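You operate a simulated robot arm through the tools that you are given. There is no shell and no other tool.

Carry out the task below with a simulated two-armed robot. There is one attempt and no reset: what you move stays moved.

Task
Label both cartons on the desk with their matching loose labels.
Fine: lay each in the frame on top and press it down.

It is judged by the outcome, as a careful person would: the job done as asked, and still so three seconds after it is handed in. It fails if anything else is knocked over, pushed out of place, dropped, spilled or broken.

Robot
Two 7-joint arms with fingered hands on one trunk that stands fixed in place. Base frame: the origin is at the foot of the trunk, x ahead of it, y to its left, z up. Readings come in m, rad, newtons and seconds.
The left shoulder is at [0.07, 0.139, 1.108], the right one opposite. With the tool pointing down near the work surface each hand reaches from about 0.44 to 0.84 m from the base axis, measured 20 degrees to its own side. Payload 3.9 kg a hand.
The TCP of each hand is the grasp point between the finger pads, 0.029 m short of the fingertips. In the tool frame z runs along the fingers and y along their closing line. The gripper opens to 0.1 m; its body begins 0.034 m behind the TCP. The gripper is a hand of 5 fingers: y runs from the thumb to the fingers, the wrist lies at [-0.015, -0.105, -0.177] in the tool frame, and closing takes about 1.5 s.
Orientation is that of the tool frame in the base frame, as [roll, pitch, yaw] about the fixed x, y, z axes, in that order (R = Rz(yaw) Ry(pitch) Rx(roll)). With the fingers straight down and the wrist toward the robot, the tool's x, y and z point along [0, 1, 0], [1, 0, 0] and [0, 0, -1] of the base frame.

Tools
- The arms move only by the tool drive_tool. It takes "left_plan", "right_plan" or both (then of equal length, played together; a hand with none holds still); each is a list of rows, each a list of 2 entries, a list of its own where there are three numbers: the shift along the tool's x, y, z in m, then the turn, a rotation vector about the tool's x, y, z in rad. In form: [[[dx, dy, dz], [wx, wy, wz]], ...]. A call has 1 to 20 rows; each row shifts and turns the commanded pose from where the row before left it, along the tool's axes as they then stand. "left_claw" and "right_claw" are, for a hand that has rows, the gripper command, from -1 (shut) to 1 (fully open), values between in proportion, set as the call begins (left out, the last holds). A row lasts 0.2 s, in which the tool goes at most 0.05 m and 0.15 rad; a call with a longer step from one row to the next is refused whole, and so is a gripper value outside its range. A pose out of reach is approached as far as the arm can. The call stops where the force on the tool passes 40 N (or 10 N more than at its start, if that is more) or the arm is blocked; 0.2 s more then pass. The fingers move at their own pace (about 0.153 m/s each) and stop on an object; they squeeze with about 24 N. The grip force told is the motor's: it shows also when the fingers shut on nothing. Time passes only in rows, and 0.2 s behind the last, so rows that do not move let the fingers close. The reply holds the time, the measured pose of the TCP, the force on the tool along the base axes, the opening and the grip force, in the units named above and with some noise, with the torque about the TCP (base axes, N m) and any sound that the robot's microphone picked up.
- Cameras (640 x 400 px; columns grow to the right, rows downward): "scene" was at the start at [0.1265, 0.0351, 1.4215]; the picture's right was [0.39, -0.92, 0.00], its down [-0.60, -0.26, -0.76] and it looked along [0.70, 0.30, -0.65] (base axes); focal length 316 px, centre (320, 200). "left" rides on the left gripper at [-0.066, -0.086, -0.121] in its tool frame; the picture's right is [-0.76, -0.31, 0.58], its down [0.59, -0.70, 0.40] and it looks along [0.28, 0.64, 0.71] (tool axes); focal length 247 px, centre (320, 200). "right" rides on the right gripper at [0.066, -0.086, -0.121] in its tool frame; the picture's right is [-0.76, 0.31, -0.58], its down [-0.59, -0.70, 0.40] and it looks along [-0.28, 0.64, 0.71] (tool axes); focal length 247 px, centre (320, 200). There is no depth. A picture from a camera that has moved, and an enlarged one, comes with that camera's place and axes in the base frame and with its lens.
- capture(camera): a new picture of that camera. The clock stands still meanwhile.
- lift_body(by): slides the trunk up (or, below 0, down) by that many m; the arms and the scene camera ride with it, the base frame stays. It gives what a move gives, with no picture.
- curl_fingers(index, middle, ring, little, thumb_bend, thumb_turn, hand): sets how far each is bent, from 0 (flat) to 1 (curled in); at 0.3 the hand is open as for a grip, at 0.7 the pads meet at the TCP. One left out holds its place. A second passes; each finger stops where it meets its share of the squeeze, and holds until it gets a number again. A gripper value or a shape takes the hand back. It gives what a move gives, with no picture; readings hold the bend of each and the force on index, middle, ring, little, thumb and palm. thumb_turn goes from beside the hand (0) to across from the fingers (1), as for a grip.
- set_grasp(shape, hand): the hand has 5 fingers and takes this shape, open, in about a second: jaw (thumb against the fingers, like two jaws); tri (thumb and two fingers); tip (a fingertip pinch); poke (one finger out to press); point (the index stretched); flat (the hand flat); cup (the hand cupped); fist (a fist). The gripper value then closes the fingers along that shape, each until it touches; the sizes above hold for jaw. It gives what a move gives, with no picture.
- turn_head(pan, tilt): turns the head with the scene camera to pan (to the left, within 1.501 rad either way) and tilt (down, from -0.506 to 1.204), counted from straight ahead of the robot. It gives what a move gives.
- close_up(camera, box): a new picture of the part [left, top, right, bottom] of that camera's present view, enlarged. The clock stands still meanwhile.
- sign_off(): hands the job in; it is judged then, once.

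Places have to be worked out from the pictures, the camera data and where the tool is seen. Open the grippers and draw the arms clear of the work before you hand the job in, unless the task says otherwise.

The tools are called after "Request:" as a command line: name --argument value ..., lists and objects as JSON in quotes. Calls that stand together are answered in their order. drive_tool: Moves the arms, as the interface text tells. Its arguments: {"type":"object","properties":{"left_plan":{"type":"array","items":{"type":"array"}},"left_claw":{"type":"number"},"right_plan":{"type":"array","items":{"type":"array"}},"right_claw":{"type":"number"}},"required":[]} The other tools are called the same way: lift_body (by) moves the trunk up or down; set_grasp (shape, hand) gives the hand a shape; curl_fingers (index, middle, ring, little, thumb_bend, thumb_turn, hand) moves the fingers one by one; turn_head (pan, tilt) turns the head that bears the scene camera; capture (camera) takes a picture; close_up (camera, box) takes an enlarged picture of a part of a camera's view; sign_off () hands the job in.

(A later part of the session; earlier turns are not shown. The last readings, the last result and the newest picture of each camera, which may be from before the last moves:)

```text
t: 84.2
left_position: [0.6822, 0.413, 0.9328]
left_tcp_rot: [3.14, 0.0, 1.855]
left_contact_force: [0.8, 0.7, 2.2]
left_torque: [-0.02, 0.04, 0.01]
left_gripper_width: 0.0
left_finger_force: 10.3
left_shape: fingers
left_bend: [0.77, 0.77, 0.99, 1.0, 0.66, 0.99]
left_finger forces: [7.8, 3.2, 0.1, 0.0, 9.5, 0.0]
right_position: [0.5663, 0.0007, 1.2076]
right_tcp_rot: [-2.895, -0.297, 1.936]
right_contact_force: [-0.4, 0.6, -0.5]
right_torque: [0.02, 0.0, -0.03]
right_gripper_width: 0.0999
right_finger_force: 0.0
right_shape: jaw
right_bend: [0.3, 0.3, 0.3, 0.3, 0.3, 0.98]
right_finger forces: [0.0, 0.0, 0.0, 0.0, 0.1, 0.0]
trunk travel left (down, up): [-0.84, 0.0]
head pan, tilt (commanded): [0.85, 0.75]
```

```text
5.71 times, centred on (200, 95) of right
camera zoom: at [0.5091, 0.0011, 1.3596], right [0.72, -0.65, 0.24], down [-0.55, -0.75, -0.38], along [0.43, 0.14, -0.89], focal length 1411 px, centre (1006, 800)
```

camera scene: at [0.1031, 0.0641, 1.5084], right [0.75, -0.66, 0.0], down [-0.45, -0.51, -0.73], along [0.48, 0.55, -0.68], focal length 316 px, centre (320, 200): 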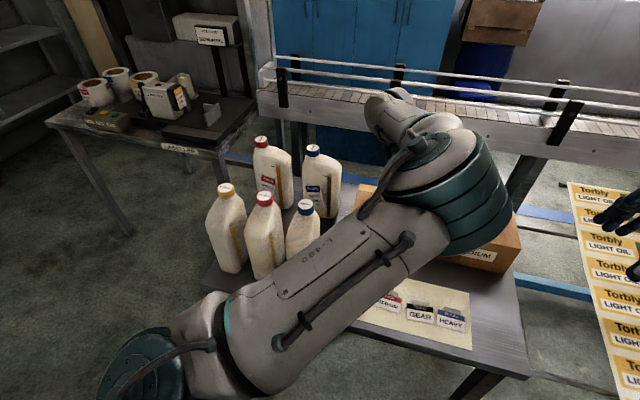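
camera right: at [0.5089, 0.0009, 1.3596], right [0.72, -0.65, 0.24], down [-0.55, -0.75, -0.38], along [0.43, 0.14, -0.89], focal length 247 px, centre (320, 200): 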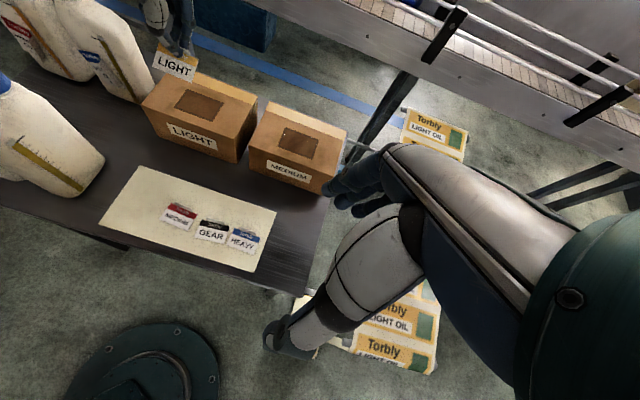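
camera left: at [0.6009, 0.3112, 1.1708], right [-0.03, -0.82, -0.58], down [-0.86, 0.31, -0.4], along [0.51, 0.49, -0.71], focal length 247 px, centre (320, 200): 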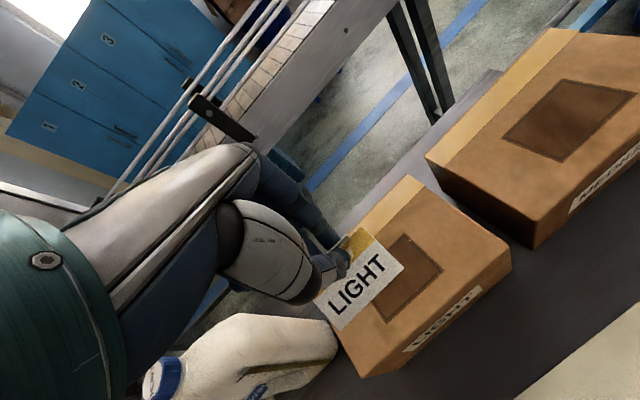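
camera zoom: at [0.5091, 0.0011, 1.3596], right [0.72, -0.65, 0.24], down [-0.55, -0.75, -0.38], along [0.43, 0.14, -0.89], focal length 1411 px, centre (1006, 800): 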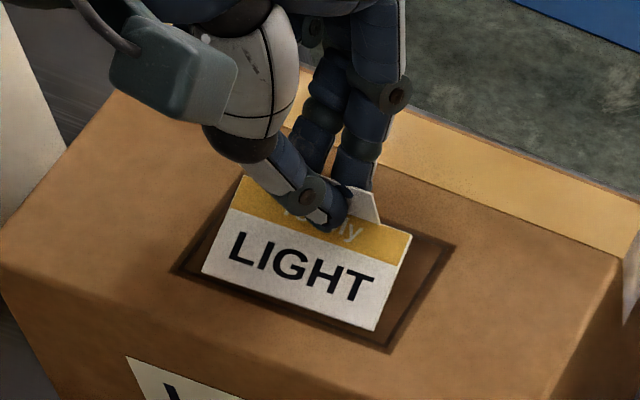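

Good alignment now (margins about 8–9 mm left/right, 5–7 mm at the bottom). The far edge still looks slightly raised, so I go down a few more mm.

Request:
drive_tool --left_plan '[[[0, 0, 0.002], [0, 0, 0]], [[0, 0, 0], [0, 0, 0]]]'

Request:
drive_tool --left_plan '[[[0, 0, 0.0015], [0, 0, 0]], [[0, 0, 0], [0, 0, 0]]]'

Request:
close_up --camera "left" --box '[280, 180, 480, 340]'

Request:
close_up --camera "right" --box '[150, 60, 250, 130]'

```text
t: 84.8
left_position: [0.6816, 0.4128, 0.9302]
left_tcp_rot: [-3.141, 0.001, 1.856]
left_contact_force: [0.1, 1.4, 2.2]
left_torque: [-0.05, 0.03, 0.0]
left_gripper_width: 0.0001
left_finger_force: 9.9
left_shape: fingers
left_bend: [0.77, 0.77, 0.99, 1.0, 0.66, 0.99]
left_finger forces: [7.7, 3.4, 0.0, 0.0, 9.7, 0.1]
right_position: [0.5677, 0.0023, 1.2076]
right_tcp_rot: [-2.895, -0.297, 1.939]
right_contact_force: [0.1, 0.1, -0.1]
right_torque: [-0.01, -0.01, 0.01]
right_gripper_width: 0.0998
right_finger_force: 0.1
right_shape: jaw
right_bend: [0.3, 0.3, 0.3, 0.3, 0.3, 0.98]
right_finger forces: [0.0, 0.0, 0.0, 0.1, 0.0, 0.1]
trunk travel left (down, up): [-0.84, 0.0]
head pan, tilt (commanded): [0.85, 0.75]
```

```text
t: 85.3
left_position: [0.6809, 0.413, 0.9285]
left_tcp_rot: [-3.141, 0.0, 1.856]
left_contact_force: [0.8, 0.1, 2.9]
left_torque: [-0.02, 0.1, -0.05]
left_gripper_width: 0.0
left_finger_force: 10.9
left_shape: fingers
left_bend: [0.77, 0.77, 0.99, 1.0, 0.66, 0.99]
left_finger forces: [7.5, 3.6, 0.1, 0.0, 10.6, 0.1]
right_position: [0.5663, 0.0007, 1.2074]
right_tcp_rot: [-2.896, -0.297, 1.936]
right_contact_force: [0.6, 0.3, 0.0]
right_torque: [-0.02, 0.02, 0.02]
right_gripper_width: 0.1
right_finger_force: 0.1
right_shape: jaw
right_bend: [0.3, 0.3, 0.3, 0.3, 0.3, 0.98]
right_finger forces: [0.0, 0.0, 0.0, 0.0, 0.1, 0.0]
trunk travel left (down, up): [-0.84, 0.0]
head pan, tilt (commanded): [0.85, 0.75]
```

```text
2.50 times, centred on (380, 260) of left
camera zoom: at [0.6183, 0.3256, 1.0493], right [-0.08, -0.81, -0.58], down [-0.84, 0.37, -0.4], along [0.54, 0.45, -0.71], focal length 617 px, centre (170, 50)
```

zoom: 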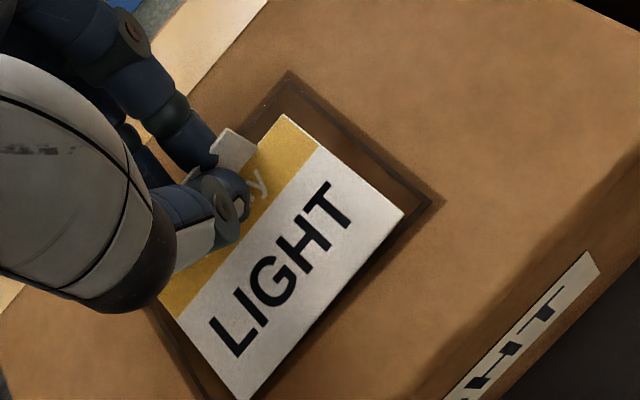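

```text
5.71 times, centred on (200, 95) of right
camera zoom: at [0.509, 0.001, 1.3596], right [0.72, -0.65, 0.24], down [-0.55, -0.75, -0.38], along [0.43, 0.14, -0.89], focal length 1411 px, centre (1006, 800)
```

zoom: 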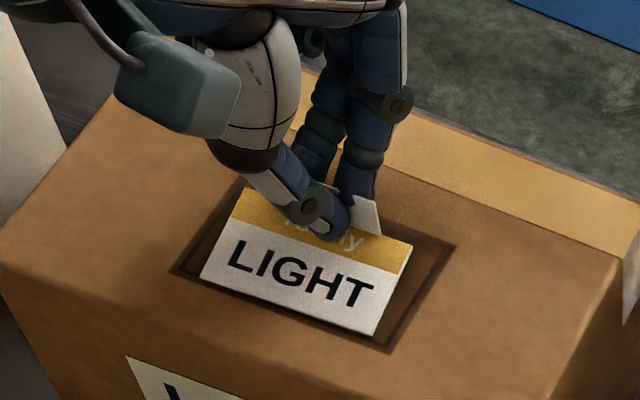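

The label is nearly flat but sits about 4 mm low in the frame. I'll lift 3 mm, shift 4 mm forward with a 1° clockwise turn, and set it down again.

Request:
drive_tool --left_plan '[[[0, 0, -0.003], [0, 0, 0]], [[0, 0.0042, 0], [0, 0, 0.02]], [[0, 0, 0], [0, 0, 0]], [[0, 0, 0.0015], [0, 0, 0]], [[0, 0, 0.0015], [0, 0, 0]], [[0, 0, 0.001], [0, 0, 0]], [[0, 0, 0], [0, 0, 0]]]'

Request:
close_up --camera "left" --box '[280, 180, 480, 340]'

Request:
close_up --camera "right" --box '[150, 60, 250, 130]'

```text
t: 87.0
left_position: [0.6861, 0.415, 0.9291]
left_tcp_rot: [3.139, 0.002, 1.835]
left_contact_force: [0.8, 0.9, 2.4]
left_torque: [-0.03, 0.05, -0.01]
left_gripper_width: 0.0
left_finger_force: 10.7
left_shape: fingers
left_bend: [0.77, 0.77, 0.99, 1.0, 0.66, 0.99]
left_finger forces: [7.6, 3.9, 0.0, 0.0, 10.4, 0.1]
right_position: [0.5678, 0.0003, 1.2071]
right_tcp_rot: [-2.894, -0.297, 1.935]
right_contact_force: [-0.2, -1.1, -0.8]
right_torque: [0.02, 0.01, 0.0]
right_gripper_width: 0.0997
right_finger_force: 0.1
right_shape: jaw
right_bend: [0.3, 0.3, 0.3, 0.3, 0.3, 0.98]
right_finger forces: [0.0, 0.0, 0.0, 0.0, 0.0, 0.1]
trunk travel left (down, up): [-0.84, 0.0]
head pan, tilt (commanded): [0.85, 0.75]
```

```text
2.50 times, centred on (380, 260) of left
camera zoom: at [0.6214, 0.3283, 1.0492], right [-0.1, -0.81, -0.58], down [-0.83, 0.39, -0.4], along [0.55, 0.44, -0.71], focal length 617 px, centre (170, 50)
```

zoom: 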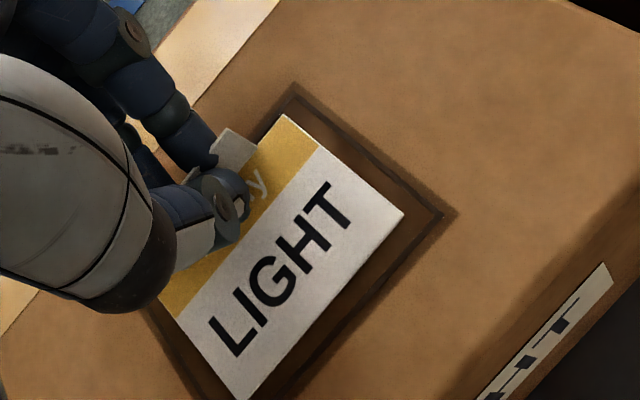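

```text
5.71 times, centred on (200, 95) of right
camera zoom: at [0.5091, 0.0011, 1.3595], right [0.72, -0.65, 0.24], down [-0.55, -0.75, -0.38], along [0.43, 0.14, -0.89], focal length 1411 px, centre (1006, 800)
```

zoom: 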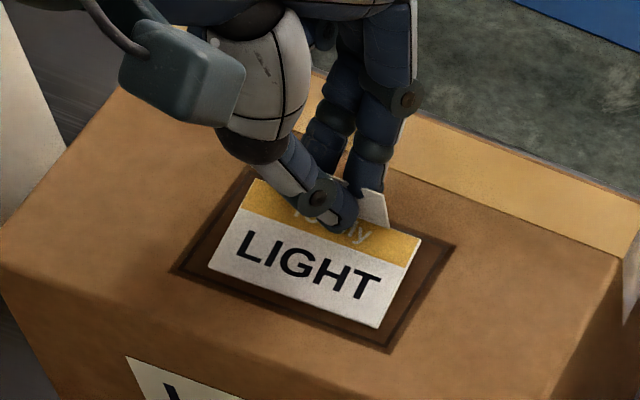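

Now it is centred: about 9 mm margins on all sides and straight. The far edge is still a few mm up, so I lower a bit more in 1.5 mm steps.

Request:
drive_tool --left_plan '[[[0, 0, 0.0015], [0, 0, 0]], [[0, 0, 0], [0, 0, 0]]]'

Request:
drive_tool --left_plan '[[[0, 0, 0.0015], [0, 0, 0]], [[0, 0, 0], [0, 0, 0]]]'

Request:
close_up --camera "left" --box '[280, 180, 480, 340]'

Request:
close_up --camera "right" --box '[150, 60, 250, 130]'

```text
t: 87.5
left_position: [0.6849, 0.4155, 0.9276]
left_tcp_rot: [3.139, -0.002, 1.834]
left_contact_force: [1.2, 0.6, 4.7]
left_torque: [-0.07, 0.08, 0.01]
left_gripper_width: 0.0002
left_finger_force: 12.3
left_shape: fingers
left_bend: [0.77, 0.77, 0.99, 1.0, 0.66, 0.99]
left_finger forces: [7.7, 4.2, 0.0, 0.0, 12.0, 0.1]
right_position: [0.5671, 0.0002, 1.2079]
right_tcp_rot: [-2.896, -0.298, 1.938]
right_contact_force: [-0.3, 0.0, -0.8]
right_torque: [0.02, 0.03, -0.01]
right_gripper_width: 0.1
right_finger_force: 0.0
right_shape: jaw
right_bend: [0.3, 0.3, 0.3, 0.3, 0.3, 0.98]
right_finger forces: [0.1, 0.0, 0.0, 0.1, 0.0, 0.0]
trunk travel left (down, up): [-0.84, 0.0]
head pan, tilt (commanded): [0.85, 0.75]
```

```text
t: 88.2
left_position: [0.6865, 0.4144, 0.9254]
left_tcp_rot: [-3.141, -0.002, 1.835]
left_contact_force: [0.7, 1.1, 3.4]
left_torque: [-0.1, 0.07, 0.0]
left_gripper_width: 0.0
left_finger_force: 12.1
left_shape: fingers
left_bend: [0.77, 0.77, 0.99, 1.0, 0.66, 0.99]
left_finger forces: [7.2, 4.1, 0.1, 0.0, 12.7, 0.0]
right_position: [0.5667, 0.0007, 1.2072]
right_tcp_rot: [-2.892, -0.297, 1.935]
right_contact_force: [0.1, -0.7, 0.6]
right_torque: [0.01, -0.01, 0.04]
right_gripper_width: 0.0999
right_finger_force: 0.0
right_shape: jaw
right_bend: [0.3, 0.3, 0.3, 0.3, 0.3, 0.98]
right_finger forces: [0.0, 0.0, 0.0, 0.0, 0.0, 0.1]
trunk travel left (down, up): [-0.84, 0.0]
head pan, tilt (commanded): [0.85, 0.75]
```

```text
2.50 times, centred on (380, 260) of left
camera zoom: at [0.621, 0.328, 1.0461], right [-0.1, -0.81, -0.58], down [-0.83, 0.39, -0.4], along [0.55, 0.44, -0.71], focal length 617 px, centre (170, 50)
```

zoom: 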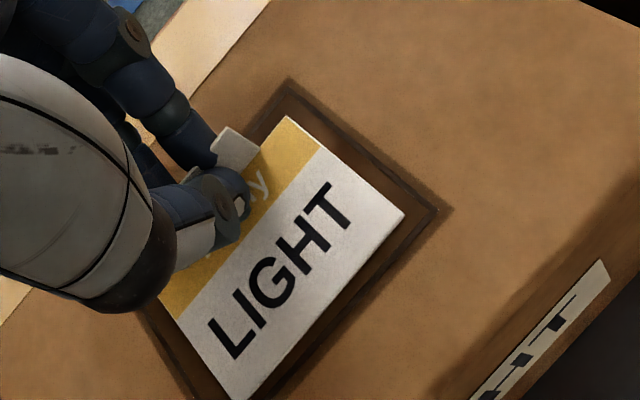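

```text
5.71 times, centred on (200, 95) of right
camera zoom: at [0.5088, 0.0009, 1.3596], right [0.72, -0.65, 0.24], down [-0.55, -0.75, -0.38], along [0.43, 0.14, -0.89], focal length 1411 px, centre (1006, 800)
```

zoom: 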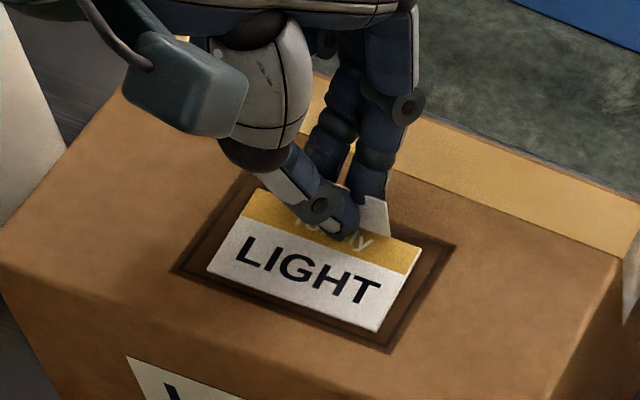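

Nearly flat now with even margins (~7–10 mm). I relax the grip gently: hold the thumb at its present bend and back the fingers off slightly.

Request:
drive_tool --left_plan '[[[0, 0, 0.001], [0, 0, 0]], [[0, 0, 0], [0, 0, 0]]]'

Request:
curl_fingers --hand "left" --index 0.75 --middle 0.74 --thumb_bend 0.65

Request:
close_up --camera "left" --box '[280, 180, 480, 340]'

Request:
close_up --camera "right" --box '[150, 60, 250, 130]'

```text
t: 88.8
left_position: [0.686, 0.4141, 0.925]
left_tcp_rot: [3.14, 0.001, 1.835]
left_contact_force: [1.0, 0.2, 4.1]
left_torque: [-0.11, 0.14, -0.07]
left_gripper_width: 0.0002
left_finger_force: 12.8
left_shape: fingers
left_bend: [0.77, 0.77, 0.99, 1.0, 0.66, 0.99]
left_finger forces: [7.6, 4.3, 0.0, 0.0, 13.8, 0.0]
right_position: [0.5676, 0.0001, 1.2078]
right_tcp_rot: [-2.898, -0.297, 1.938]
right_contact_force: [0.1, 0.0, 0.2]
right_torque: [-0.02, 0.01, 0.02]
right_gripper_width: 0.0997
right_finger_force: 0.0
right_shape: jaw
right_bend: [0.3, 0.3, 0.3, 0.3, 0.3, 0.98]
right_finger forces: [0.0, 0.0, 0.1, 0.0, 0.0, 0.0]
trunk travel left (down, up): [-0.84, 0.0]
head pan, tilt (commanded): [0.85, 0.75]
```

```text
t: 89.8
left_position: [0.6873, 0.4141, 0.9233]
left_tcp_rot: [3.139, 0.0, 1.835]
left_contact_force: [1.2, -0.6, 3.2]
left_torque: [-0.08, 0.04, 0.03]
left_gripper_width: 0.0026
left_finger_force: 4.3
left_shape: fingers
left_bend: [0.74, 0.74, 0.99, 1.0, 0.65, 0.99]
left_finger forces: [2.5, 0.0, 0.0, 0.0, 5.8, 0.0]
right_position: [0.5676, -0.0006, 1.2078]
right_tcp_rot: [-2.894, -0.296, 1.938]
right_contact_force: [-0.4, -0.4, 0.0]
right_torque: [-0.02, -0.04, -0.03]
right_gripper_width: 0.0999
right_finger_force: 0.0
right_shape: jaw
right_bend: [0.3, 0.3, 0.3, 0.3, 0.3, 0.98]
right_finger forces: [0.1, 0.0, 0.1, 0.1, 0.0, 0.1]
trunk travel left (down, up): [-0.84, 0.0]
head pan, tilt (commanded): [0.85, 0.75]
```

```text
2.50 times, centred on (380, 260) of left
camera zoom: at [0.6211, 0.3276, 1.0454], right [-0.1, -0.81, -0.58], down [-0.83, 0.39, -0.4], along [0.55, 0.44, -0.71], focal length 617 px, centre (170, 50)
```

zoom: 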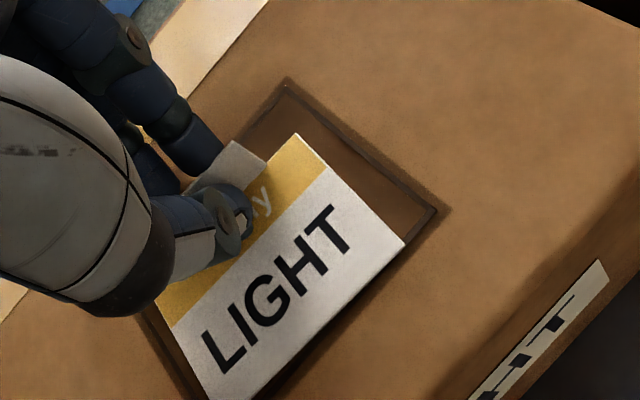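

```text
5.71 times, centred on (200, 95) of right
camera zoom: at [0.509, 0.0007, 1.3596], right [0.72, -0.65, 0.24], down [-0.55, -0.75, -0.38], along [0.43, 0.14, -0.89], focal length 1411 px, centre (1006, 800)
```

zoom: 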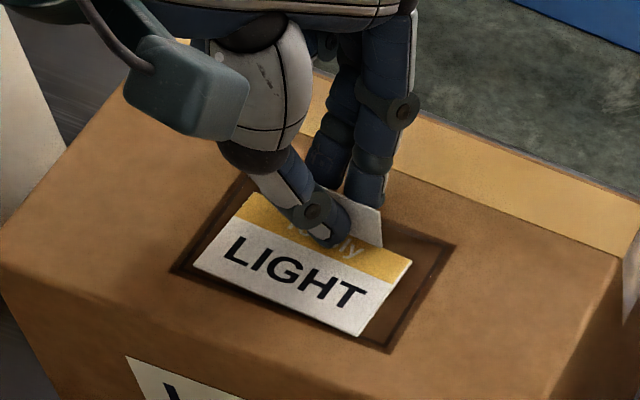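

Relaxing let the index pull the label back a few mm and turn it about 3.5° clockwise, though it now lies flat. It's still lightly held, so I'll ease up 1 mm, slide it forward 5 mm and turn it back counter-clockwise.

Request:
drive_tool --left_plan '[[[0, 0, -0.001], [0, 0, 0]], [[0, 0.0026, 0], [0, 0, -0.03]], [[0, 0.0026, 0], [0, 0, -0.03]], [[0, 0, 0], [0, 0, 0]]]'

Request:
close_up --camera "left" --box '[280, 180, 480, 340]'

Request:
close_up --camera "right" --box '[150, 60, 250, 130]'

```text
t: 90.8
left_position: [0.6904, 0.4157, 0.9267]
left_tcp_rot: [3.14, -0.003, 1.897]
left_contact_force: [-0.3, 0.0, 2.0]
left_torque: [-0.04, 0.04, 0.0]
left_gripper_width: 0.0034
left_finger_force: 2.0
left_shape: fingers
left_bend: [0.75, 0.74, 0.99, 1.0, 0.64, 1.0]
left_finger forces: [0.8, 0.2, 0.0, 0.0, 2.6, 0.0]
right_position: [0.5667, -0.0004, 1.2068]
right_tcp_rot: [-2.893, -0.295, 1.937]
right_contact_force: [0.3, 0.3, 0.5]
right_torque: [0.04, 0.01, 0.0]
right_gripper_width: 0.0996
right_finger_force: 0.0
right_shape: jaw
right_bend: [0.3, 0.3, 0.3, 0.3, 0.3, 0.98]
right_finger forces: [0.1, 0.0, 0.1, 0.0, 0.1, 0.1]
trunk travel left (down, up): [-0.84, 0.0]
head pan, tilt (commanded): [0.85, 0.75]
```

```text
2.50 times, centred on (380, 260) of left
camera zoom: at [0.6316, 0.3259, 1.046], right [-0.05, -0.81, -0.58], down [-0.85, 0.33, -0.4], along [0.52, 0.47, -0.71], focal length 617 px, centre (170, 50)
```

zoom: 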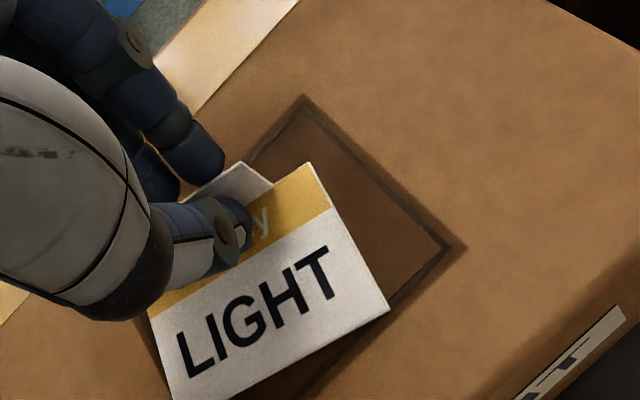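

```text
5.71 times, centred on (200, 95) of right
camera zoom: at [0.5091, 0.0011, 1.3595], right [0.72, -0.65, 0.24], down [-0.55, -0.75, -0.38], along [0.43, 0.14, -0.89], focal length 1411 px, centre (1006, 800)
```

zoom: 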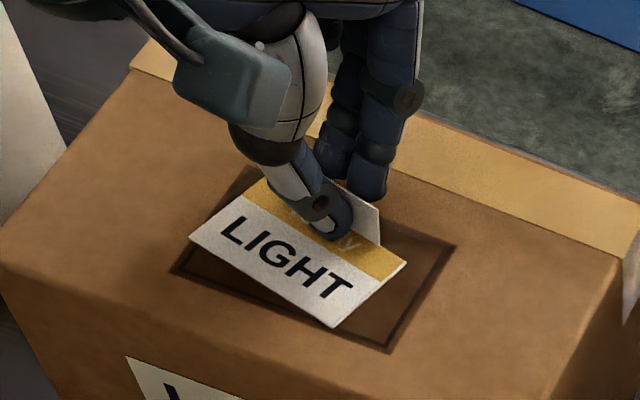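

The loose hold let the label pivot clockwise. I'll squeeze again so that the two fingers square the tab up against the thumb.

Request:
curl_fingers --hand "left" --index 0.78 --middle 0.78 --thumb_bend 0.76

Request:
close_up --camera "left" --box '[280, 180, 480, 340]'

Request:
close_up --camera "right" --box '[150, 60, 250, 130]'

```text
t: 91.8
left_position: [0.6902, 0.4154, 0.9262]
left_tcp_rot: [-3.14, -0.001, 1.896]
left_contact_force: [0.0, 0.4, 2.2]
left_torque: [0.02, 0.08, -0.03]
left_gripper_width: 0.0009
left_finger_force: 8.3
left_shape: fingers
left_bend: [0.77, 0.78, 0.99, 1.0, 0.67, 1.0]
left_finger forces: [4.8, 4.5, 0.1, 0.1, 8.2, 0.0]
right_position: [0.5669, -0.0005, 1.2088]
right_tcp_rot: [-2.894, -0.297, 1.936]
right_contact_force: [-0.3, 0.4, -0.2]
right_torque: [0.0, 0.01, 0.0]
right_gripper_width: 0.0998
right_finger_force: 0.1
right_shape: jaw
right_bend: [0.3, 0.3, 0.3, 0.3, 0.3, 0.98]
right_finger forces: [0.0, 0.0, 0.1, 0.0, 0.1, 0.1]
trunk travel left (down, up): [-0.84, 0.0]
head pan, tilt (commanded): [0.85, 0.75]
```

```text
2.50 times, centred on (380, 260) of left
camera zoom: at [0.6314, 0.3258, 1.0461], right [-0.05, -0.81, -0.58], down [-0.85, 0.33, -0.4], along [0.52, 0.47, -0.71], focal length 617 px, centre (170, 50)
```

zoom: 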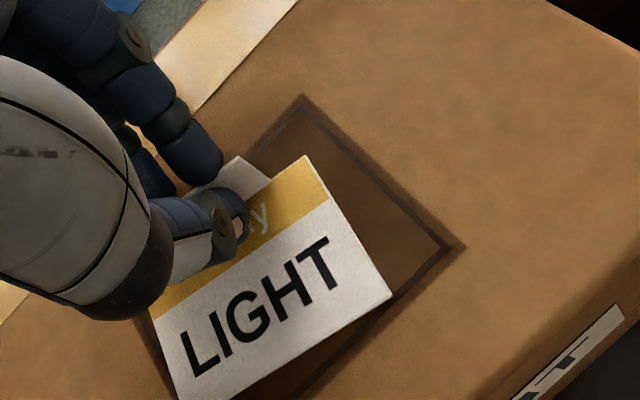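

```text
5.71 times, centred on (200, 95) of right
camera zoom: at [0.5089, 0.0011, 1.3596], right [0.72, -0.65, 0.24], down [-0.55, -0.75, -0.38], along [0.43, 0.14, -0.89], focal length 1411 px, centre (1006, 800)
```

zoom: 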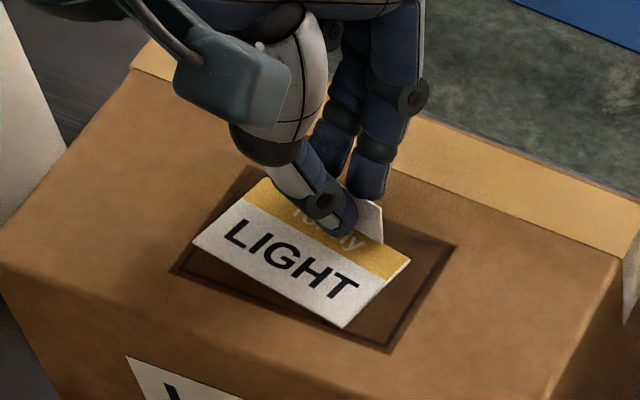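

Firm grip again, label now squared to the hand but 12.3° clockwise of the frame. Rotating the hand counter-clockwise 0.215 rad about the TCP also brings the label centre almost exactly to the frame's centre. I lift 2 mm, rotate, and look.

Request:
drive_tool --left_plan '[[[0, 0, -0.002], [0, 0, 0]], [[0, 0, 0], [0, 0, -0.072]], [[0, 0, 0], [0, 0, -0.072]], [[0, 0, 0], [0, 0, -0.071]], [[0, 0, 0], [0, 0, 0]]]'

Request:
close_up --camera "left" --box '[280, 180, 480, 340]'

Request:
close_up --camera "right" --box '[150, 60, 250, 130]'

```text
t: 93.0
left_position: [0.6911, 0.4166, 0.9264]
left_tcp_rot: [3.141, 0.0, 2.111]
left_contact_force: [0.2, 0.3, 0.6]
left_torque: [0.04, 0.07, -0.02]
left_gripper_width: 0.0007
left_finger_force: 8.5
left_shape: fingers
left_bend: [0.77, 0.78, 0.99, 1.0, 0.68, 1.0]
left_finger forces: [5.1, 3.9, 0.0, 0.0, 7.7, 0.0]
right_position: [0.5679, 0.001, 1.2068]
right_tcp_rot: [-2.896, -0.297, 1.935]
right_contact_force: [0.4, -0.4, 0.2]
right_torque: [-0.01, 0.01, 0.0]
right_gripper_width: 0.0997
right_finger_force: 0.1
right_shape: jaw
right_bend: [0.3, 0.3, 0.3, 0.3, 0.3, 0.98]
right_finger forces: [0.0, 0.0, 0.0, 0.0, 0.0, 0.0]
trunk travel left (down, up): [-0.84, 0.0]
head pan, tilt (commanded): [0.85, 0.75]
```

```text
2.50 times, centred on (380, 260) of left
camera zoom: at [0.6523, 0.3158, 1.0476], right [0.13, -0.81, -0.58], down [-0.91, 0.14, -0.4], along [0.4, 0.57, -0.71], focal length 617 px, centre (170, 50)
```

zoom: 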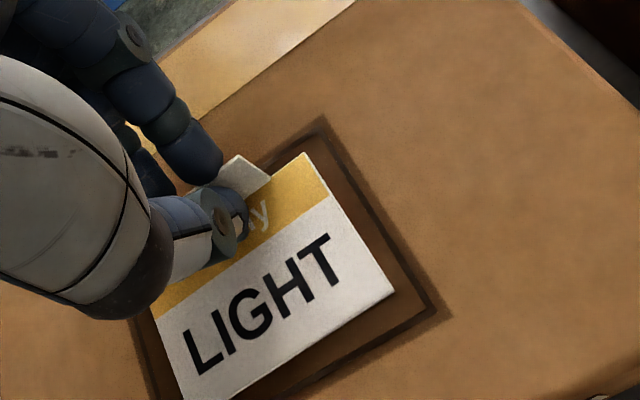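

```text
5.71 times, centred on (200, 95) of right
camera zoom: at [0.5091, 0.0011, 1.3596], right [0.72, -0.65, 0.24], down [-0.55, -0.75, -0.38], along [0.43, 0.14, -0.89], focal length 1411 px, centre (1006, 800)
```

zoom: 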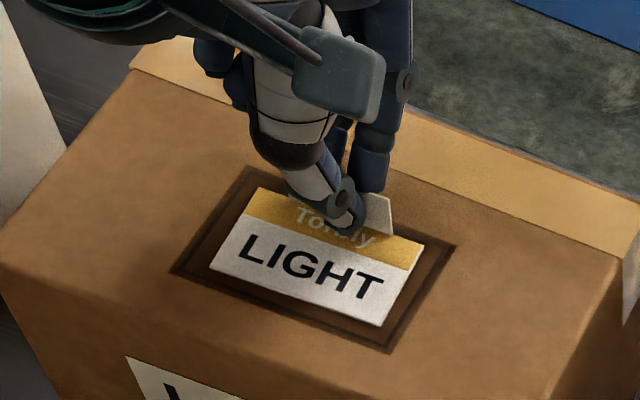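

Both views now show the label centred and straight in the frame. I lower 2 mm to lay it flat, then release by backing the two fingers off while the thumb holds its place.

Request:
drive_tool --left_plan '[[[0, 0, 0.0015], [0, 0, 0]], [[0, 0, 0.001], [0, 0, 0]], [[0, 0, 0], [0, 0, 0]]]'

Request:
curl_fingers --hand "left" --index 0.65 --middle 0.65 --thumb_bend 0.665

Request:
close_up --camera "left" --box '[280, 180, 480, 340]'

Request:
close_up --camera "right" --box '[150, 60, 250, 130]'

```text
t: 93.8
left_position: [0.6913, 0.4169, 0.9269]
left_tcp_rot: [3.139, 0.0, 2.11]
left_contact_force: [-0.3, 2.2, 3.8]
left_torque: [0.03, 0.06, -0.01]
left_gripper_width: 0.0008
left_finger_force: 10.5
left_shape: fingers
left_bend: [0.77, 0.78, 0.99, 1.0, 0.68, 1.0]
left_finger forces: [5.2, 7.0, 0.0, 0.0, 7.9, 0.0]
right_position: [0.5674, 0.0006, 1.2077]
right_tcp_rot: [-2.895, -0.297, 1.938]
right_contact_force: [0.1, 0.1, -0.1]
right_torque: [0.03, 0.01, 0.0]
right_gripper_width: 0.0996
right_finger_force: 0.0
right_shape: jaw
right_bend: [0.3, 0.3, 0.3, 0.3, 0.3, 0.98]
right_finger forces: [0.0, 0.0, 0.1, 0.0, 0.1, 0.0]
trunk travel left (down, up): [-0.84, 0.0]
head pan, tilt (commanded): [0.85, 0.75]
```

```text
t: 94.8
left_position: [0.6916, 0.4149, 0.9252]
left_tcp_rot: [3.14, 0.0, 2.108]
left_contact_force: [-1.1, -0.9, 1.4]
left_torque: [-0.04, 0.02, 0.02]
left_gripper_width: 0.0139
left_finger_force: 0.7
left_shape: fingers
left_bend: [0.65, 0.65, 0.99, 1.0, 0.65, 1.0]
left_finger forces: [0.0, 0.0, 0.1, 0.0, 2.4, 0.1]
right_position: [0.5676, -0.0001, 1.2076]
right_tcp_rot: [-2.896, -0.296, 1.937]
right_contact_force: [-0.5, -0.1, -0.6]
right_torque: [0.02, 0.06, -0.03]
right_gripper_width: 0.0997
right_finger_force: 0.1
right_shape: jaw
right_bend: [0.3, 0.3, 0.3, 0.3, 0.3, 0.98]
right_finger forces: [0.0, 0.1, 0.1, 0.0, 0.0, 0.1]
trunk travel left (down, up): [-0.84, 0.0]
head pan, tilt (commanded): [0.85, 0.75]
```

```text
2.50 times, centred on (380, 260) of left
camera zoom: at [0.6523, 0.315, 1.0457], right [0.13, -0.81, -0.58], down [-0.91, 0.14, -0.4], along [0.41, 0.57, -0.71], focal length 617 px, centre (170, 50)
```

zoom: 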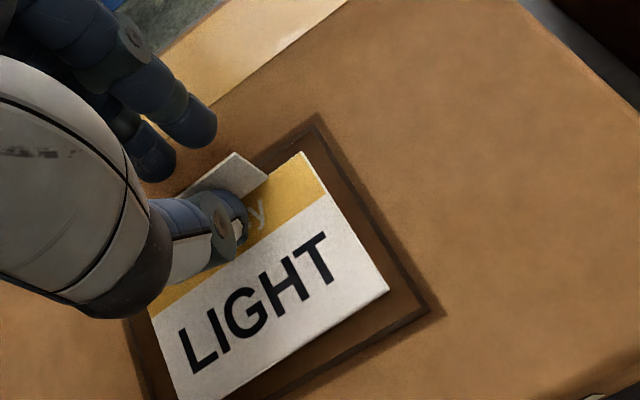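

```text
5.71 times, centred on (200, 95) of right
camera zoom: at [0.5087, 0.0007, 1.3597], right [0.72, -0.65, 0.24], down [-0.55, -0.75, -0.38], along [0.43, 0.14, -0.89], focal length 1411 px, centre (1006, 800)
```

zoom: 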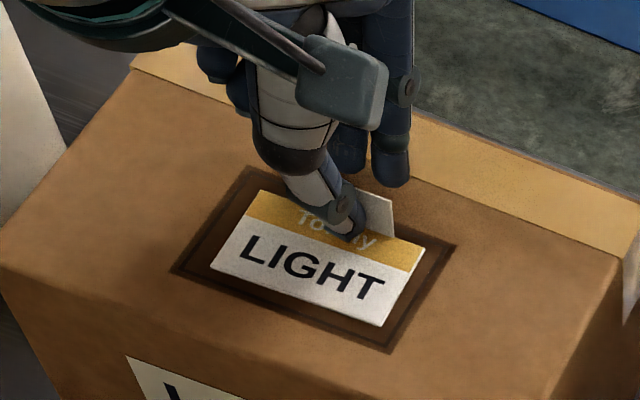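

Released: the label stays centred in the frame and the fingers are off the tab. I raise the hand slowly straight up.

Request:
drive_tool --left_plan '[[[0, 0, -0.002], [0, 0, 0]], [[0, -0.001, -0.004], [0, 0, 0]], [[0, 0, -0.008], [0, 0, 0]], [[0, 0, -0.012], [0, 0, 0]], [[0, 0, -0.02], [0, 0, 0]], [[0, 0, 0], [0, 0, 0]]]'

Request:
close_up --camera "left" --box '[280, 180, 480, 340]'

Request:
close_up --camera "right" --box '[150, 60, 250, 130]'

```text
t: 96.2
left_position: [0.6897, 0.4152, 0.9707]
left_tcp_rot: [3.14, -0.001, 2.11]
left_contact_force: [-0.6, -0.6, -0.6]
left_torque: [-0.02, 0.01, -0.02]
left_gripper_width: 0.0119
left_finger_force: 0.0
left_shape: fingers
left_bend: [0.65, 0.65, 0.99, 1.0, 0.66, 1.0]
left_finger forces: [0.0, 0.0, 0.0, 0.1, 0.1, 0.1]
right_position: [0.5685, 0.0001, 1.207]
right_tcp_rot: [-2.893, -0.298, 1.935]
right_contact_force: [0.3, -0.5, -0.4]
right_torque: [0.04, 0.01, -0.01]
right_gripper_width: 0.1001
right_finger_force: 0.0
right_shape: jaw
right_bend: [0.3, 0.3, 0.3, 0.3, 0.3, 0.98]
right_finger forces: [0.0, 0.0, 0.1, 0.0, 0.1, 0.0]
trunk travel left (down, up): [-0.84, 0.0]
head pan, tilt (commanded): [0.85, 0.75]
```

```text
2.50 times, centred on (380, 260) of left
camera zoom: at [0.6507, 0.3143, 1.0905], right [0.13, -0.81, -0.58], down [-0.91, 0.14, -0.4], along [0.4, 0.57, -0.71], focal length 617 px, centre (170, 50)
```

zoom: 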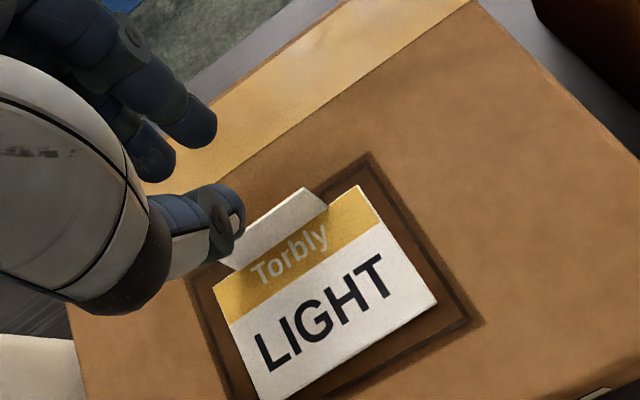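

```text
5.71 times, centred on (200, 95) of right
camera zoom: at [0.5095, 0.0013, 1.3593], right [0.72, -0.65, 0.24], down [-0.55, -0.75, -0.38], along [0.43, 0.14, -0.89], focal length 1411 px, centre (1006, 800)
```

zoom: 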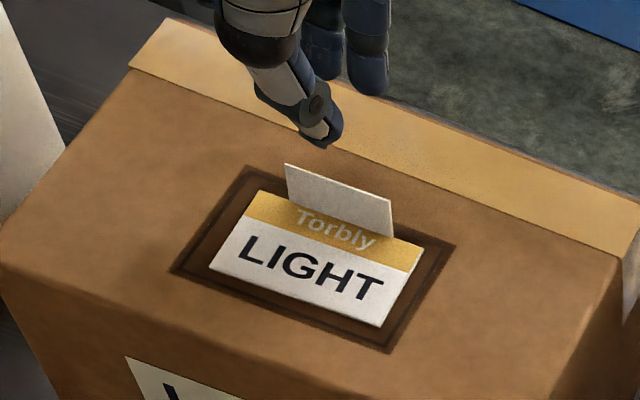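

The LIGHT label lies square in its frame. Now to press it: I open the fingers so they straddle the tab, and bring the thumb tip over the middle of the label.

Request:
curl_fingers --hand "left" --index 0.3 --middle 0.3 --thumb_bend 0.66

Request:
drive_tool --left_plan '[[[-0.001, -0.008, 0], [0, 0, 0]], [[-0.001, -0.008, 0], [0, 0, 0]], [[0, 0, 0.015], [0, 0, 0]], [[0, 0, 0.015], [0, 0, 0]], [[0, 0, 0], [0, 0, 0]]]'

Request:
close_up --camera "left" --box '[280, 180, 480, 340]'

Request:
close_up --camera "right" --box '[150, 60, 250, 130]'

```text
t: 97.2
left_position: [0.6888, 0.4155, 0.969]
left_tcp_rot: [3.141, -0.001, 2.11]
left_contact_force: [-0.3, 0.1, -0.2]
left_torque: [0.0, -0.02, -0.01]
left_gripper_width: 0.0544
left_finger_force: 0.2
left_shape: fingers
left_bend: [0.3, 0.3, 0.99, 1.0, 0.66, 1.0]
left_finger forces: [0.1, 0.0, 0.1, 0.1, 0.1, 0.1]
right_position: [0.5664, -0.0002, 1.2071]
right_tcp_rot: [-2.896, -0.299, 1.937]
right_contact_force: [0.2, 0.4, -0.7]
right_torque: [0.02, 0.02, 0.0]
right_gripper_width: 0.0998
right_finger_force: 0.0
right_shape: jaw
right_bend: [0.3, 0.3, 0.3, 0.3, 0.3, 0.98]
right_finger forces: [0.0, 0.0, 0.1, 0.0, 0.0, 0.1]
trunk travel left (down, up): [-0.84, 0.0]
head pan, tilt (commanded): [0.85, 0.75]
```

```text
t: 98.3
left_position: [0.6773, 0.4045, 0.9403]
left_tcp_rot: [3.142, 0.0, 2.11]
left_contact_force: [-0.3, 0.2, -0.5]
left_torque: [-0.02, -0.02, -0.02]
left_gripper_width: 0.054
left_finger_force: 0.0
left_shape: fingers
left_bend: [0.3, 0.3, 0.99, 1.0, 0.66, 1.0]
left_finger forces: [0.0, 0.1, 0.1, 0.1, 0.0, 0.0]
right_position: [0.5667, 0.0015, 1.2077]
right_tcp_rot: [-2.893, -0.297, 1.936]
right_contact_force: [0.2, -0.6, 0.7]
right_torque: [0.0, -0.02, -0.02]
right_gripper_width: 0.0999
right_finger_force: 0.0
right_shape: jaw
right_bend: [0.3, 0.3, 0.3, 0.3, 0.3, 0.98]
right_finger forces: [0.0, 0.0, 0.0, 0.1, 0.0, 0.0]
trunk travel left (down, up): [-0.84, 0.0]
head pan, tilt (commanded): [0.85, 0.75]
```

```text
2.50 times, centred on (380, 260) of left
camera zoom: at [0.6381, 0.3045, 1.0618], right [0.13, -0.81, -0.58], down [-0.91, 0.14, -0.4], along [0.41, 0.57, -0.71], focal length 617 px, centre (170, 50)
```

zoom: 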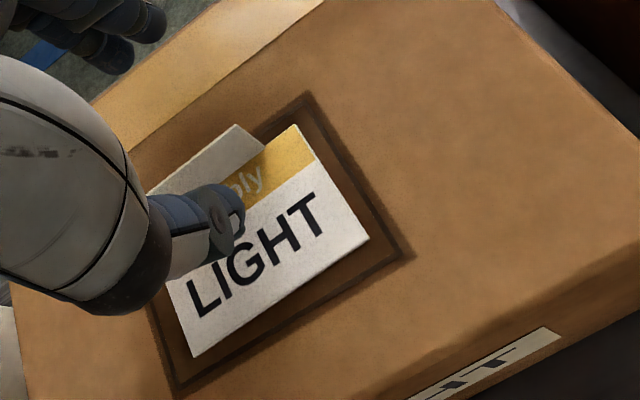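

```text
5.71 times, centred on (200, 95) of right
camera zoom: at [0.509, 0.0009, 1.3596], right [0.72, -0.65, 0.24], down [-0.55, -0.75, -0.38], along [0.43, 0.14, -0.89], focal length 1411 px, centre (1006, 800)
```

zoom: 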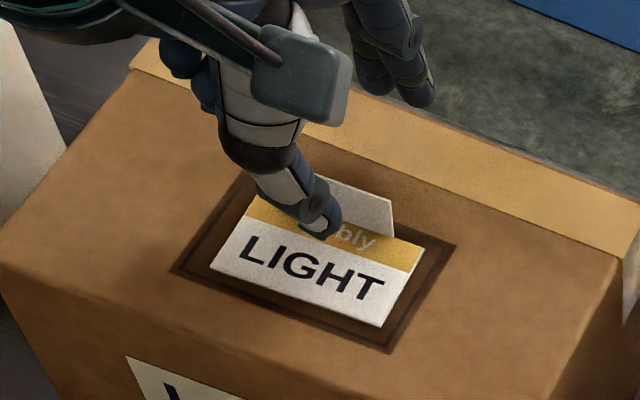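

The thumb is over the label's middle and the fingers hang clear beyond the tab. I press down in small steps.

Request:
drive_tool --left_plan '[[[0, 0, 0.004], [0, 0, 0]], [[0, 0, 0.004], [0, 0, 0]], [[0, 0, 0], [0, 0, 0]]]'

Request:
drive_tool --left_plan '[[[0, 0, 0.003], [0, 0, 0]], [[0, 0, 0], [0, 0, 0]]]'

Request:
drive_tool --left_plan '[[[0, 0, 0.002], [0, 0, 0]], [[0, 0, 0], [0, 0, 0]]]'

```text
t: 99.2
left_position: [0.6777, 0.4051, 0.9325]
left_tcp_rot: [3.141, 0.001, 2.11]
left_contact_force: [1.0, 0.1, 0.7]
left_torque: [-0.01, -0.02, 0.0]
left_gripper_width: 0.0542
left_finger_force: 0.1
left_shape: fingers
left_bend: [0.3, 0.3, 0.99, 1.0, 0.66, 1.0]
left_finger forces: [0.1, 0.0, 0.0, 0.2, 0.0, 0.0]
right_position: [0.5683, 0.0008, 1.2074]
right_tcp_rot: [-2.896, -0.297, 1.938]
right_contact_force: [-0.5, 0.8, 0.3]
right_torque: [-0.02, -0.03, -0.01]
right_gripper_width: 0.0998
right_finger_force: 0.0
right_shape: jaw
right_bend: [0.3, 0.3, 0.3, 0.3, 0.3, 0.98]
right_finger forces: [0.1, 0.1, 0.0, 0.0, 0.1, 0.0]
trunk travel left (down, up): [-0.84, 0.0]
head pan, tilt (commanded): [0.85, 0.75]
```

```text
t: 99.8
left_position: [0.6773, 0.4061, 0.9308]
left_tcp_rot: [-3.141, 0.0, 2.111]
left_contact_force: [0.0, 0.5, -0.6]
left_torque: [-0.01, -0.01, 0.01]
left_gripper_width: 0.0542
left_finger_force: 0.0
left_shape: fingers
left_bend: [0.3, 0.3, 0.99, 1.0, 0.66, 1.0]
left_finger forces: [0.0, 0.1, 0.0, 0.0, 0.0, 0.0]
right_position: [0.5666, 0.0008, 1.2068]
right_tcp_rot: [-2.895, -0.297, 1.937]
right_contact_force: [-0.5, 0.1, 0.6]
right_torque: [-0.02, -0.02, 0.02]
right_gripper_width: 0.0996
right_finger_force: 0.1
right_shape: jaw
right_bend: [0.3, 0.3, 0.3, 0.3, 0.3, 0.98]
right_finger forces: [0.1, 0.1, 0.0, 0.0, 0.1, 0.1]
trunk travel left (down, up): [-0.84, 0.0]
head pan, tilt (commanded): [0.85, 0.75]
```

```text
t: 100.3
left_position: [0.6771, 0.4054, 0.9287]
left_tcp_rot: [-3.141, -0.001, 2.112]
left_contact_force: [0.0, -0.9, 0.0]
left_torque: [0.03, -0.01, 0.02]
left_gripper_width: 0.0542
left_finger_force: 0.1
left_shape: fingers
left_bend: [0.3, 0.3, 0.99, 1.0, 0.66, 1.0]
left_finger forces: [0.0, 0.0, 0.0, 0.1, 0.0, 0.0]
right_position: [0.5669, 0.0002, 1.2078]
right_tcp_rot: [-2.895, -0.297, 1.938]
right_contact_force: [0.5, 0.4, -1.0]
right_torque: [-0.01, 0.04, 0.02]
right_gripper_width: 0.0997
right_finger_force: 0.0
right_shape: jaw
right_bend: [0.3, 0.3, 0.3, 0.3, 0.3, 0.98]
right_finger forces: [0.1, 0.0, 0.1, 0.0, 0.2, 0.0]
trunk travel left (down, up): [-0.84, 0.0]
head pan, tilt (commanded): [0.85, 0.75]
```

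No contact yet at 0.9287; I continue in 2 mm steps.

Request:
drive_tool --left_plan '[[[0, 0, 0.002], [0, 0, 0]], [[0, 0, 0], [0, 0, 0]]]'

Request:
drive_tool --left_plan '[[[0, 0, 0.002], [0, 0, 0]], [[0, 0, 0], [0, 0, 0]]]'

Request:
drive_tool --left_plan '[[[0, 0, 0.002], [0, 0, 0]], [[0, 0, 0], [0, 0, 0]]]'

```text
t: 101.0
left_position: [0.6771, 0.4048, 0.9255]
left_tcp_rot: [-3.141, -0.001, 2.109]
left_contact_force: [-0.5, 0.7, -0.5]
left_torque: [-0.03, 0.0, 0.0]
left_gripper_width: 0.0539
left_finger_force: 0.1
left_shape: fingers
left_bend: [0.3, 0.3, 0.99, 1.0, 0.66, 1.0]
left_finger forces: [0.1, 0.0, 0.0, 0.0, 0.1, 0.0]
right_position: [0.5665, 0.0007, 1.2076]
right_tcp_rot: [-2.894, -0.296, 1.937]
right_contact_force: [0.1, 0.1, 0.2]
right_torque: [0.0, 0.01, -0.01]
right_gripper_width: 0.0999
right_finger_force: 0.1
right_shape: jaw
right_bend: [0.3, 0.3, 0.3, 0.3, 0.3, 0.98]
right_finger forces: [0.0, 0.0, 0.0, 0.1, 0.0, 0.0]
trunk travel left (down, up): [-0.84, 0.0]
head pan, tilt (commanded): [0.85, 0.75]
```

```text
t: 101.5
left_position: [0.6766, 0.4044, 0.9244]
left_tcp_rot: [3.14, 0.001, 2.109]
left_contact_force: [-0.3, -1.2, 4.7]
left_torque: [-0.09, 0.07, 0.0]
left_gripper_width: 0.0534
left_finger_force: 1.8
left_shape: fingers
left_bend: [0.3, 0.3, 0.99, 1.0, 0.66, 1.0]
left_finger forces: [0.0, 0.0, 0.0, 0.1, 3.9, 0.0]
right_position: [0.5666, 0.0006, 1.2086]
right_tcp_rot: [-2.895, -0.297, 1.937]
right_contact_force: [-0.1, -0.1, -0.6]
right_torque: [-0.02, 0.03, -0.02]
right_gripper_width: 0.0997
right_finger_force: 0.1
right_shape: jaw
right_bend: [0.3, 0.3, 0.3, 0.3, 0.3, 0.98]
right_finger forces: [0.0, 0.0, 0.0, 0.0, 0.0, 0.0]
trunk travel left (down, up): [-0.84, 0.0]
head pan, tilt (commanded): [0.85, 0.75]
```

```text
t: 102.2
left_position: [0.6755, 0.4042, 0.9236]
left_tcp_rot: [3.136, 0.001, 2.11]
left_contact_force: [-1.1, -1.4, 11.7]
left_torque: [-0.17, 0.15, -0.01]
left_gripper_width: 0.0532
left_finger_force: 6.3
left_shape: fingers
left_bend: [0.3, 0.3, 0.99, 1.0, 0.66, 1.0]
left_finger forces: [0.1, 0.0, 0.1, 0.0, 12.2, 0.1]
right_position: [0.5657, -0.0009, 1.2083]
right_tcp_rot: [-2.897, -0.298, 1.938]
right_contact_force: [-0.7, -0.3, 0.4]
right_torque: [0.04, 0.01, 0.03]
right_gripper_width: 0.0999
right_finger_force: 0.0
right_shape: jaw
right_bend: [0.3, 0.3, 0.3, 0.3, 0.3, 0.98]
right_finger forces: [0.0, 0.0, 0.0, 0.1, 0.1, 0.1]
trunk travel left (down, up): [-0.84, 0.0]
head pan, tilt (commanded): [0.85, 0.75]
```

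Pressing with 12 N now. One more step to about 20 N, hold briefly and check that the label stays put.

Request:
drive_tool --left_plan '[[[0, 0, 0.002], [0, 0, 0]], [[0, 0, 0], [0, 0, 0]], [[0, 0, 0], [0, 0, 0]], [[0, 0, 0], [0, 0, 0]]]'

Request:
close_up --camera "right" --box '[150, 60, 250, 130]'

Request:
close_up --camera "left" --box '[280, 180, 480, 340]'

```text
t: 103.2
left_position: [0.6748, 0.4035, 0.9239]
left_tcp_rot: [3.136, 0.001, 2.11]
left_contact_force: [-3.9, -1.1, 21.0]
left_torque: [-0.26, 0.31, -0.02]
left_gripper_width: 0.0521
left_finger_force: 10.5
left_shape: fingers
left_bend: [0.3, 0.3, 0.99, 1.0, 0.65, 1.0]
left_finger forces: [0.1, 0.0, 0.1, 0.1, 21.1, 0.0]
right_position: [0.5631, -0.0028, 1.2095]
right_tcp_rot: [-2.899, -0.298, 1.939]
right_contact_force: [-0.2, 0.4, -0.4]
right_torque: [-0.02, -0.01, 0.03]
right_gripper_width: 0.0996
right_finger_force: 0.1
right_shape: jaw
right_bend: [0.3, 0.3, 0.3, 0.3, 0.3, 0.98]
right_finger forces: [0.1, 0.0, 0.0, 0.0, 0.1, 0.0]
trunk travel left (down, up): [-0.84, 0.0]
head pan, tilt (commanded): [0.85, 0.75]
```

```text
5.71 times, centred on (200, 95) of right
camera zoom: at [0.505, -0.0013, 1.3613], right [0.72, -0.65, 0.24], down [-0.55, -0.74, -0.38], along [0.43, 0.14, -0.89], focal length 1411 px, centre (1006, 800)
```

zoom: 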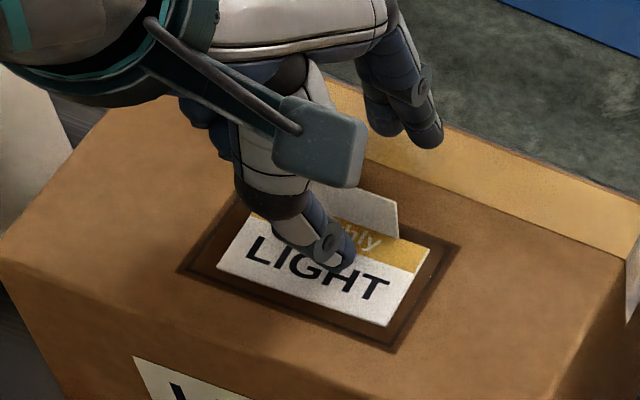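

```text
2.50 times, centred on (380, 260) of left
camera zoom: at [0.6356, 0.3029, 1.0438], right [0.13, -0.81, -0.58], down [-0.9, 0.15, -0.4], along [0.41, 0.57, -0.71], focal length 617 px, centre (170, 50)
```

zoom: 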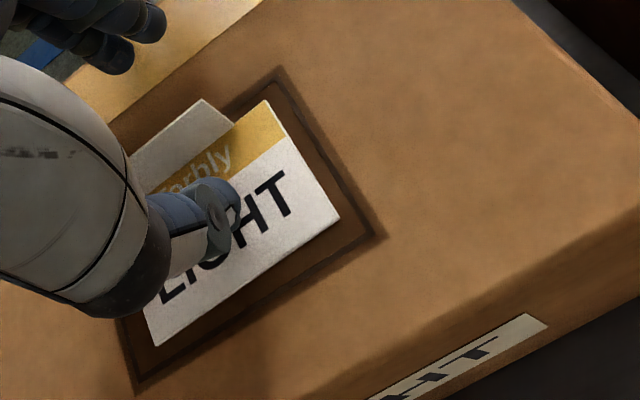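

Pressed with 21 N at its centre; the label hasn't shifted. I lift off straight up and check the result.

Request:
drive_tool --left_plan '[[[0, 0, -0.006], [0, 0, 0]], [[0, 0, -0.014], [0, 0, 0]], [[0, 0, -0.03], [0, 0, 0]], [[0, 0, -0.03], [0, 0, 0]], [[0, 0, -0.03], [0, 0, 0]], [[0, 0, 0], [0, 0, 0]]]'

Request:
close_up --camera "right" --box '[120, 40, 280, 150]'

Request:
capture --camera "left"

```text
t: 104.5
left_position: [0.6773, 0.4049, 1.0313]
left_tcp_rot: [-3.142, -0.001, 2.11]
left_contact_force: [-0.2, 0.0, -0.9]
left_torque: [0.0, 0.05, -0.01]
left_gripper_width: 0.0534
left_finger_force: 0.1
left_shape: fingers
left_bend: [0.3, 0.3, 0.99, 1.0, 0.66, 1.0]
left_finger forces: [0.0, 0.0, 0.1, 0.1, 0.1, 0.0]
right_position: [0.5679, 0.0008, 1.2074]
right_tcp_rot: [-2.898, -0.297, 1.939]
right_contact_force: [-0.4, -0.1, -0.1]
right_torque: [0.01, -0.02, 0.01]
right_gripper_width: 0.0998
right_finger_force: 0.0
right_shape: jaw
right_bend: [0.3, 0.3, 0.3, 0.3, 0.3, 0.98]
right_finger forces: [0.0, 0.0, 0.1, 0.0, 0.0, 0.0]
trunk travel left (down, up): [-0.84, 0.0]
head pan, tilt (commanded): [0.85, 0.75]
```

```text
3.64 times, centred on (200, 95) of right
camera zoom: at [0.5095, 0.0012, 1.3594], right [0.72, -0.65, 0.24], down [-0.55, -0.75, -0.38], along [0.43, 0.14, -0.89], focal length 898 px, centre (756, 582)
```

zoom: 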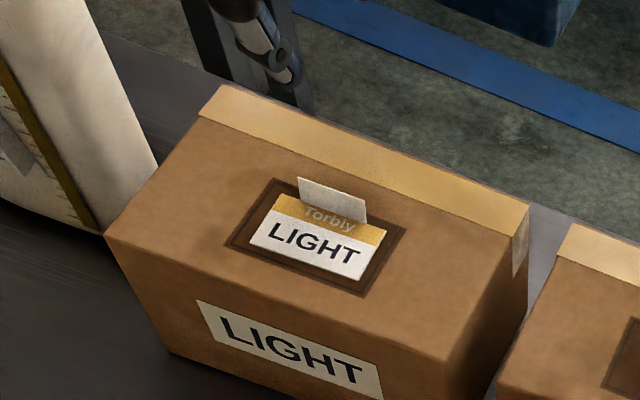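

```text
taken
camera left: at [0.639, 0.3042, 1.1509], right [0.13, -0.81, -0.58], down [-0.91, 0.14, -0.4], along [0.4, 0.57, -0.71], focal length 247 px, centre (320, 200)
```

left: 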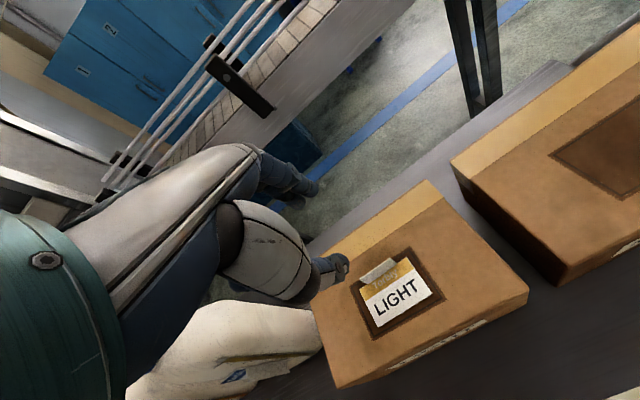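

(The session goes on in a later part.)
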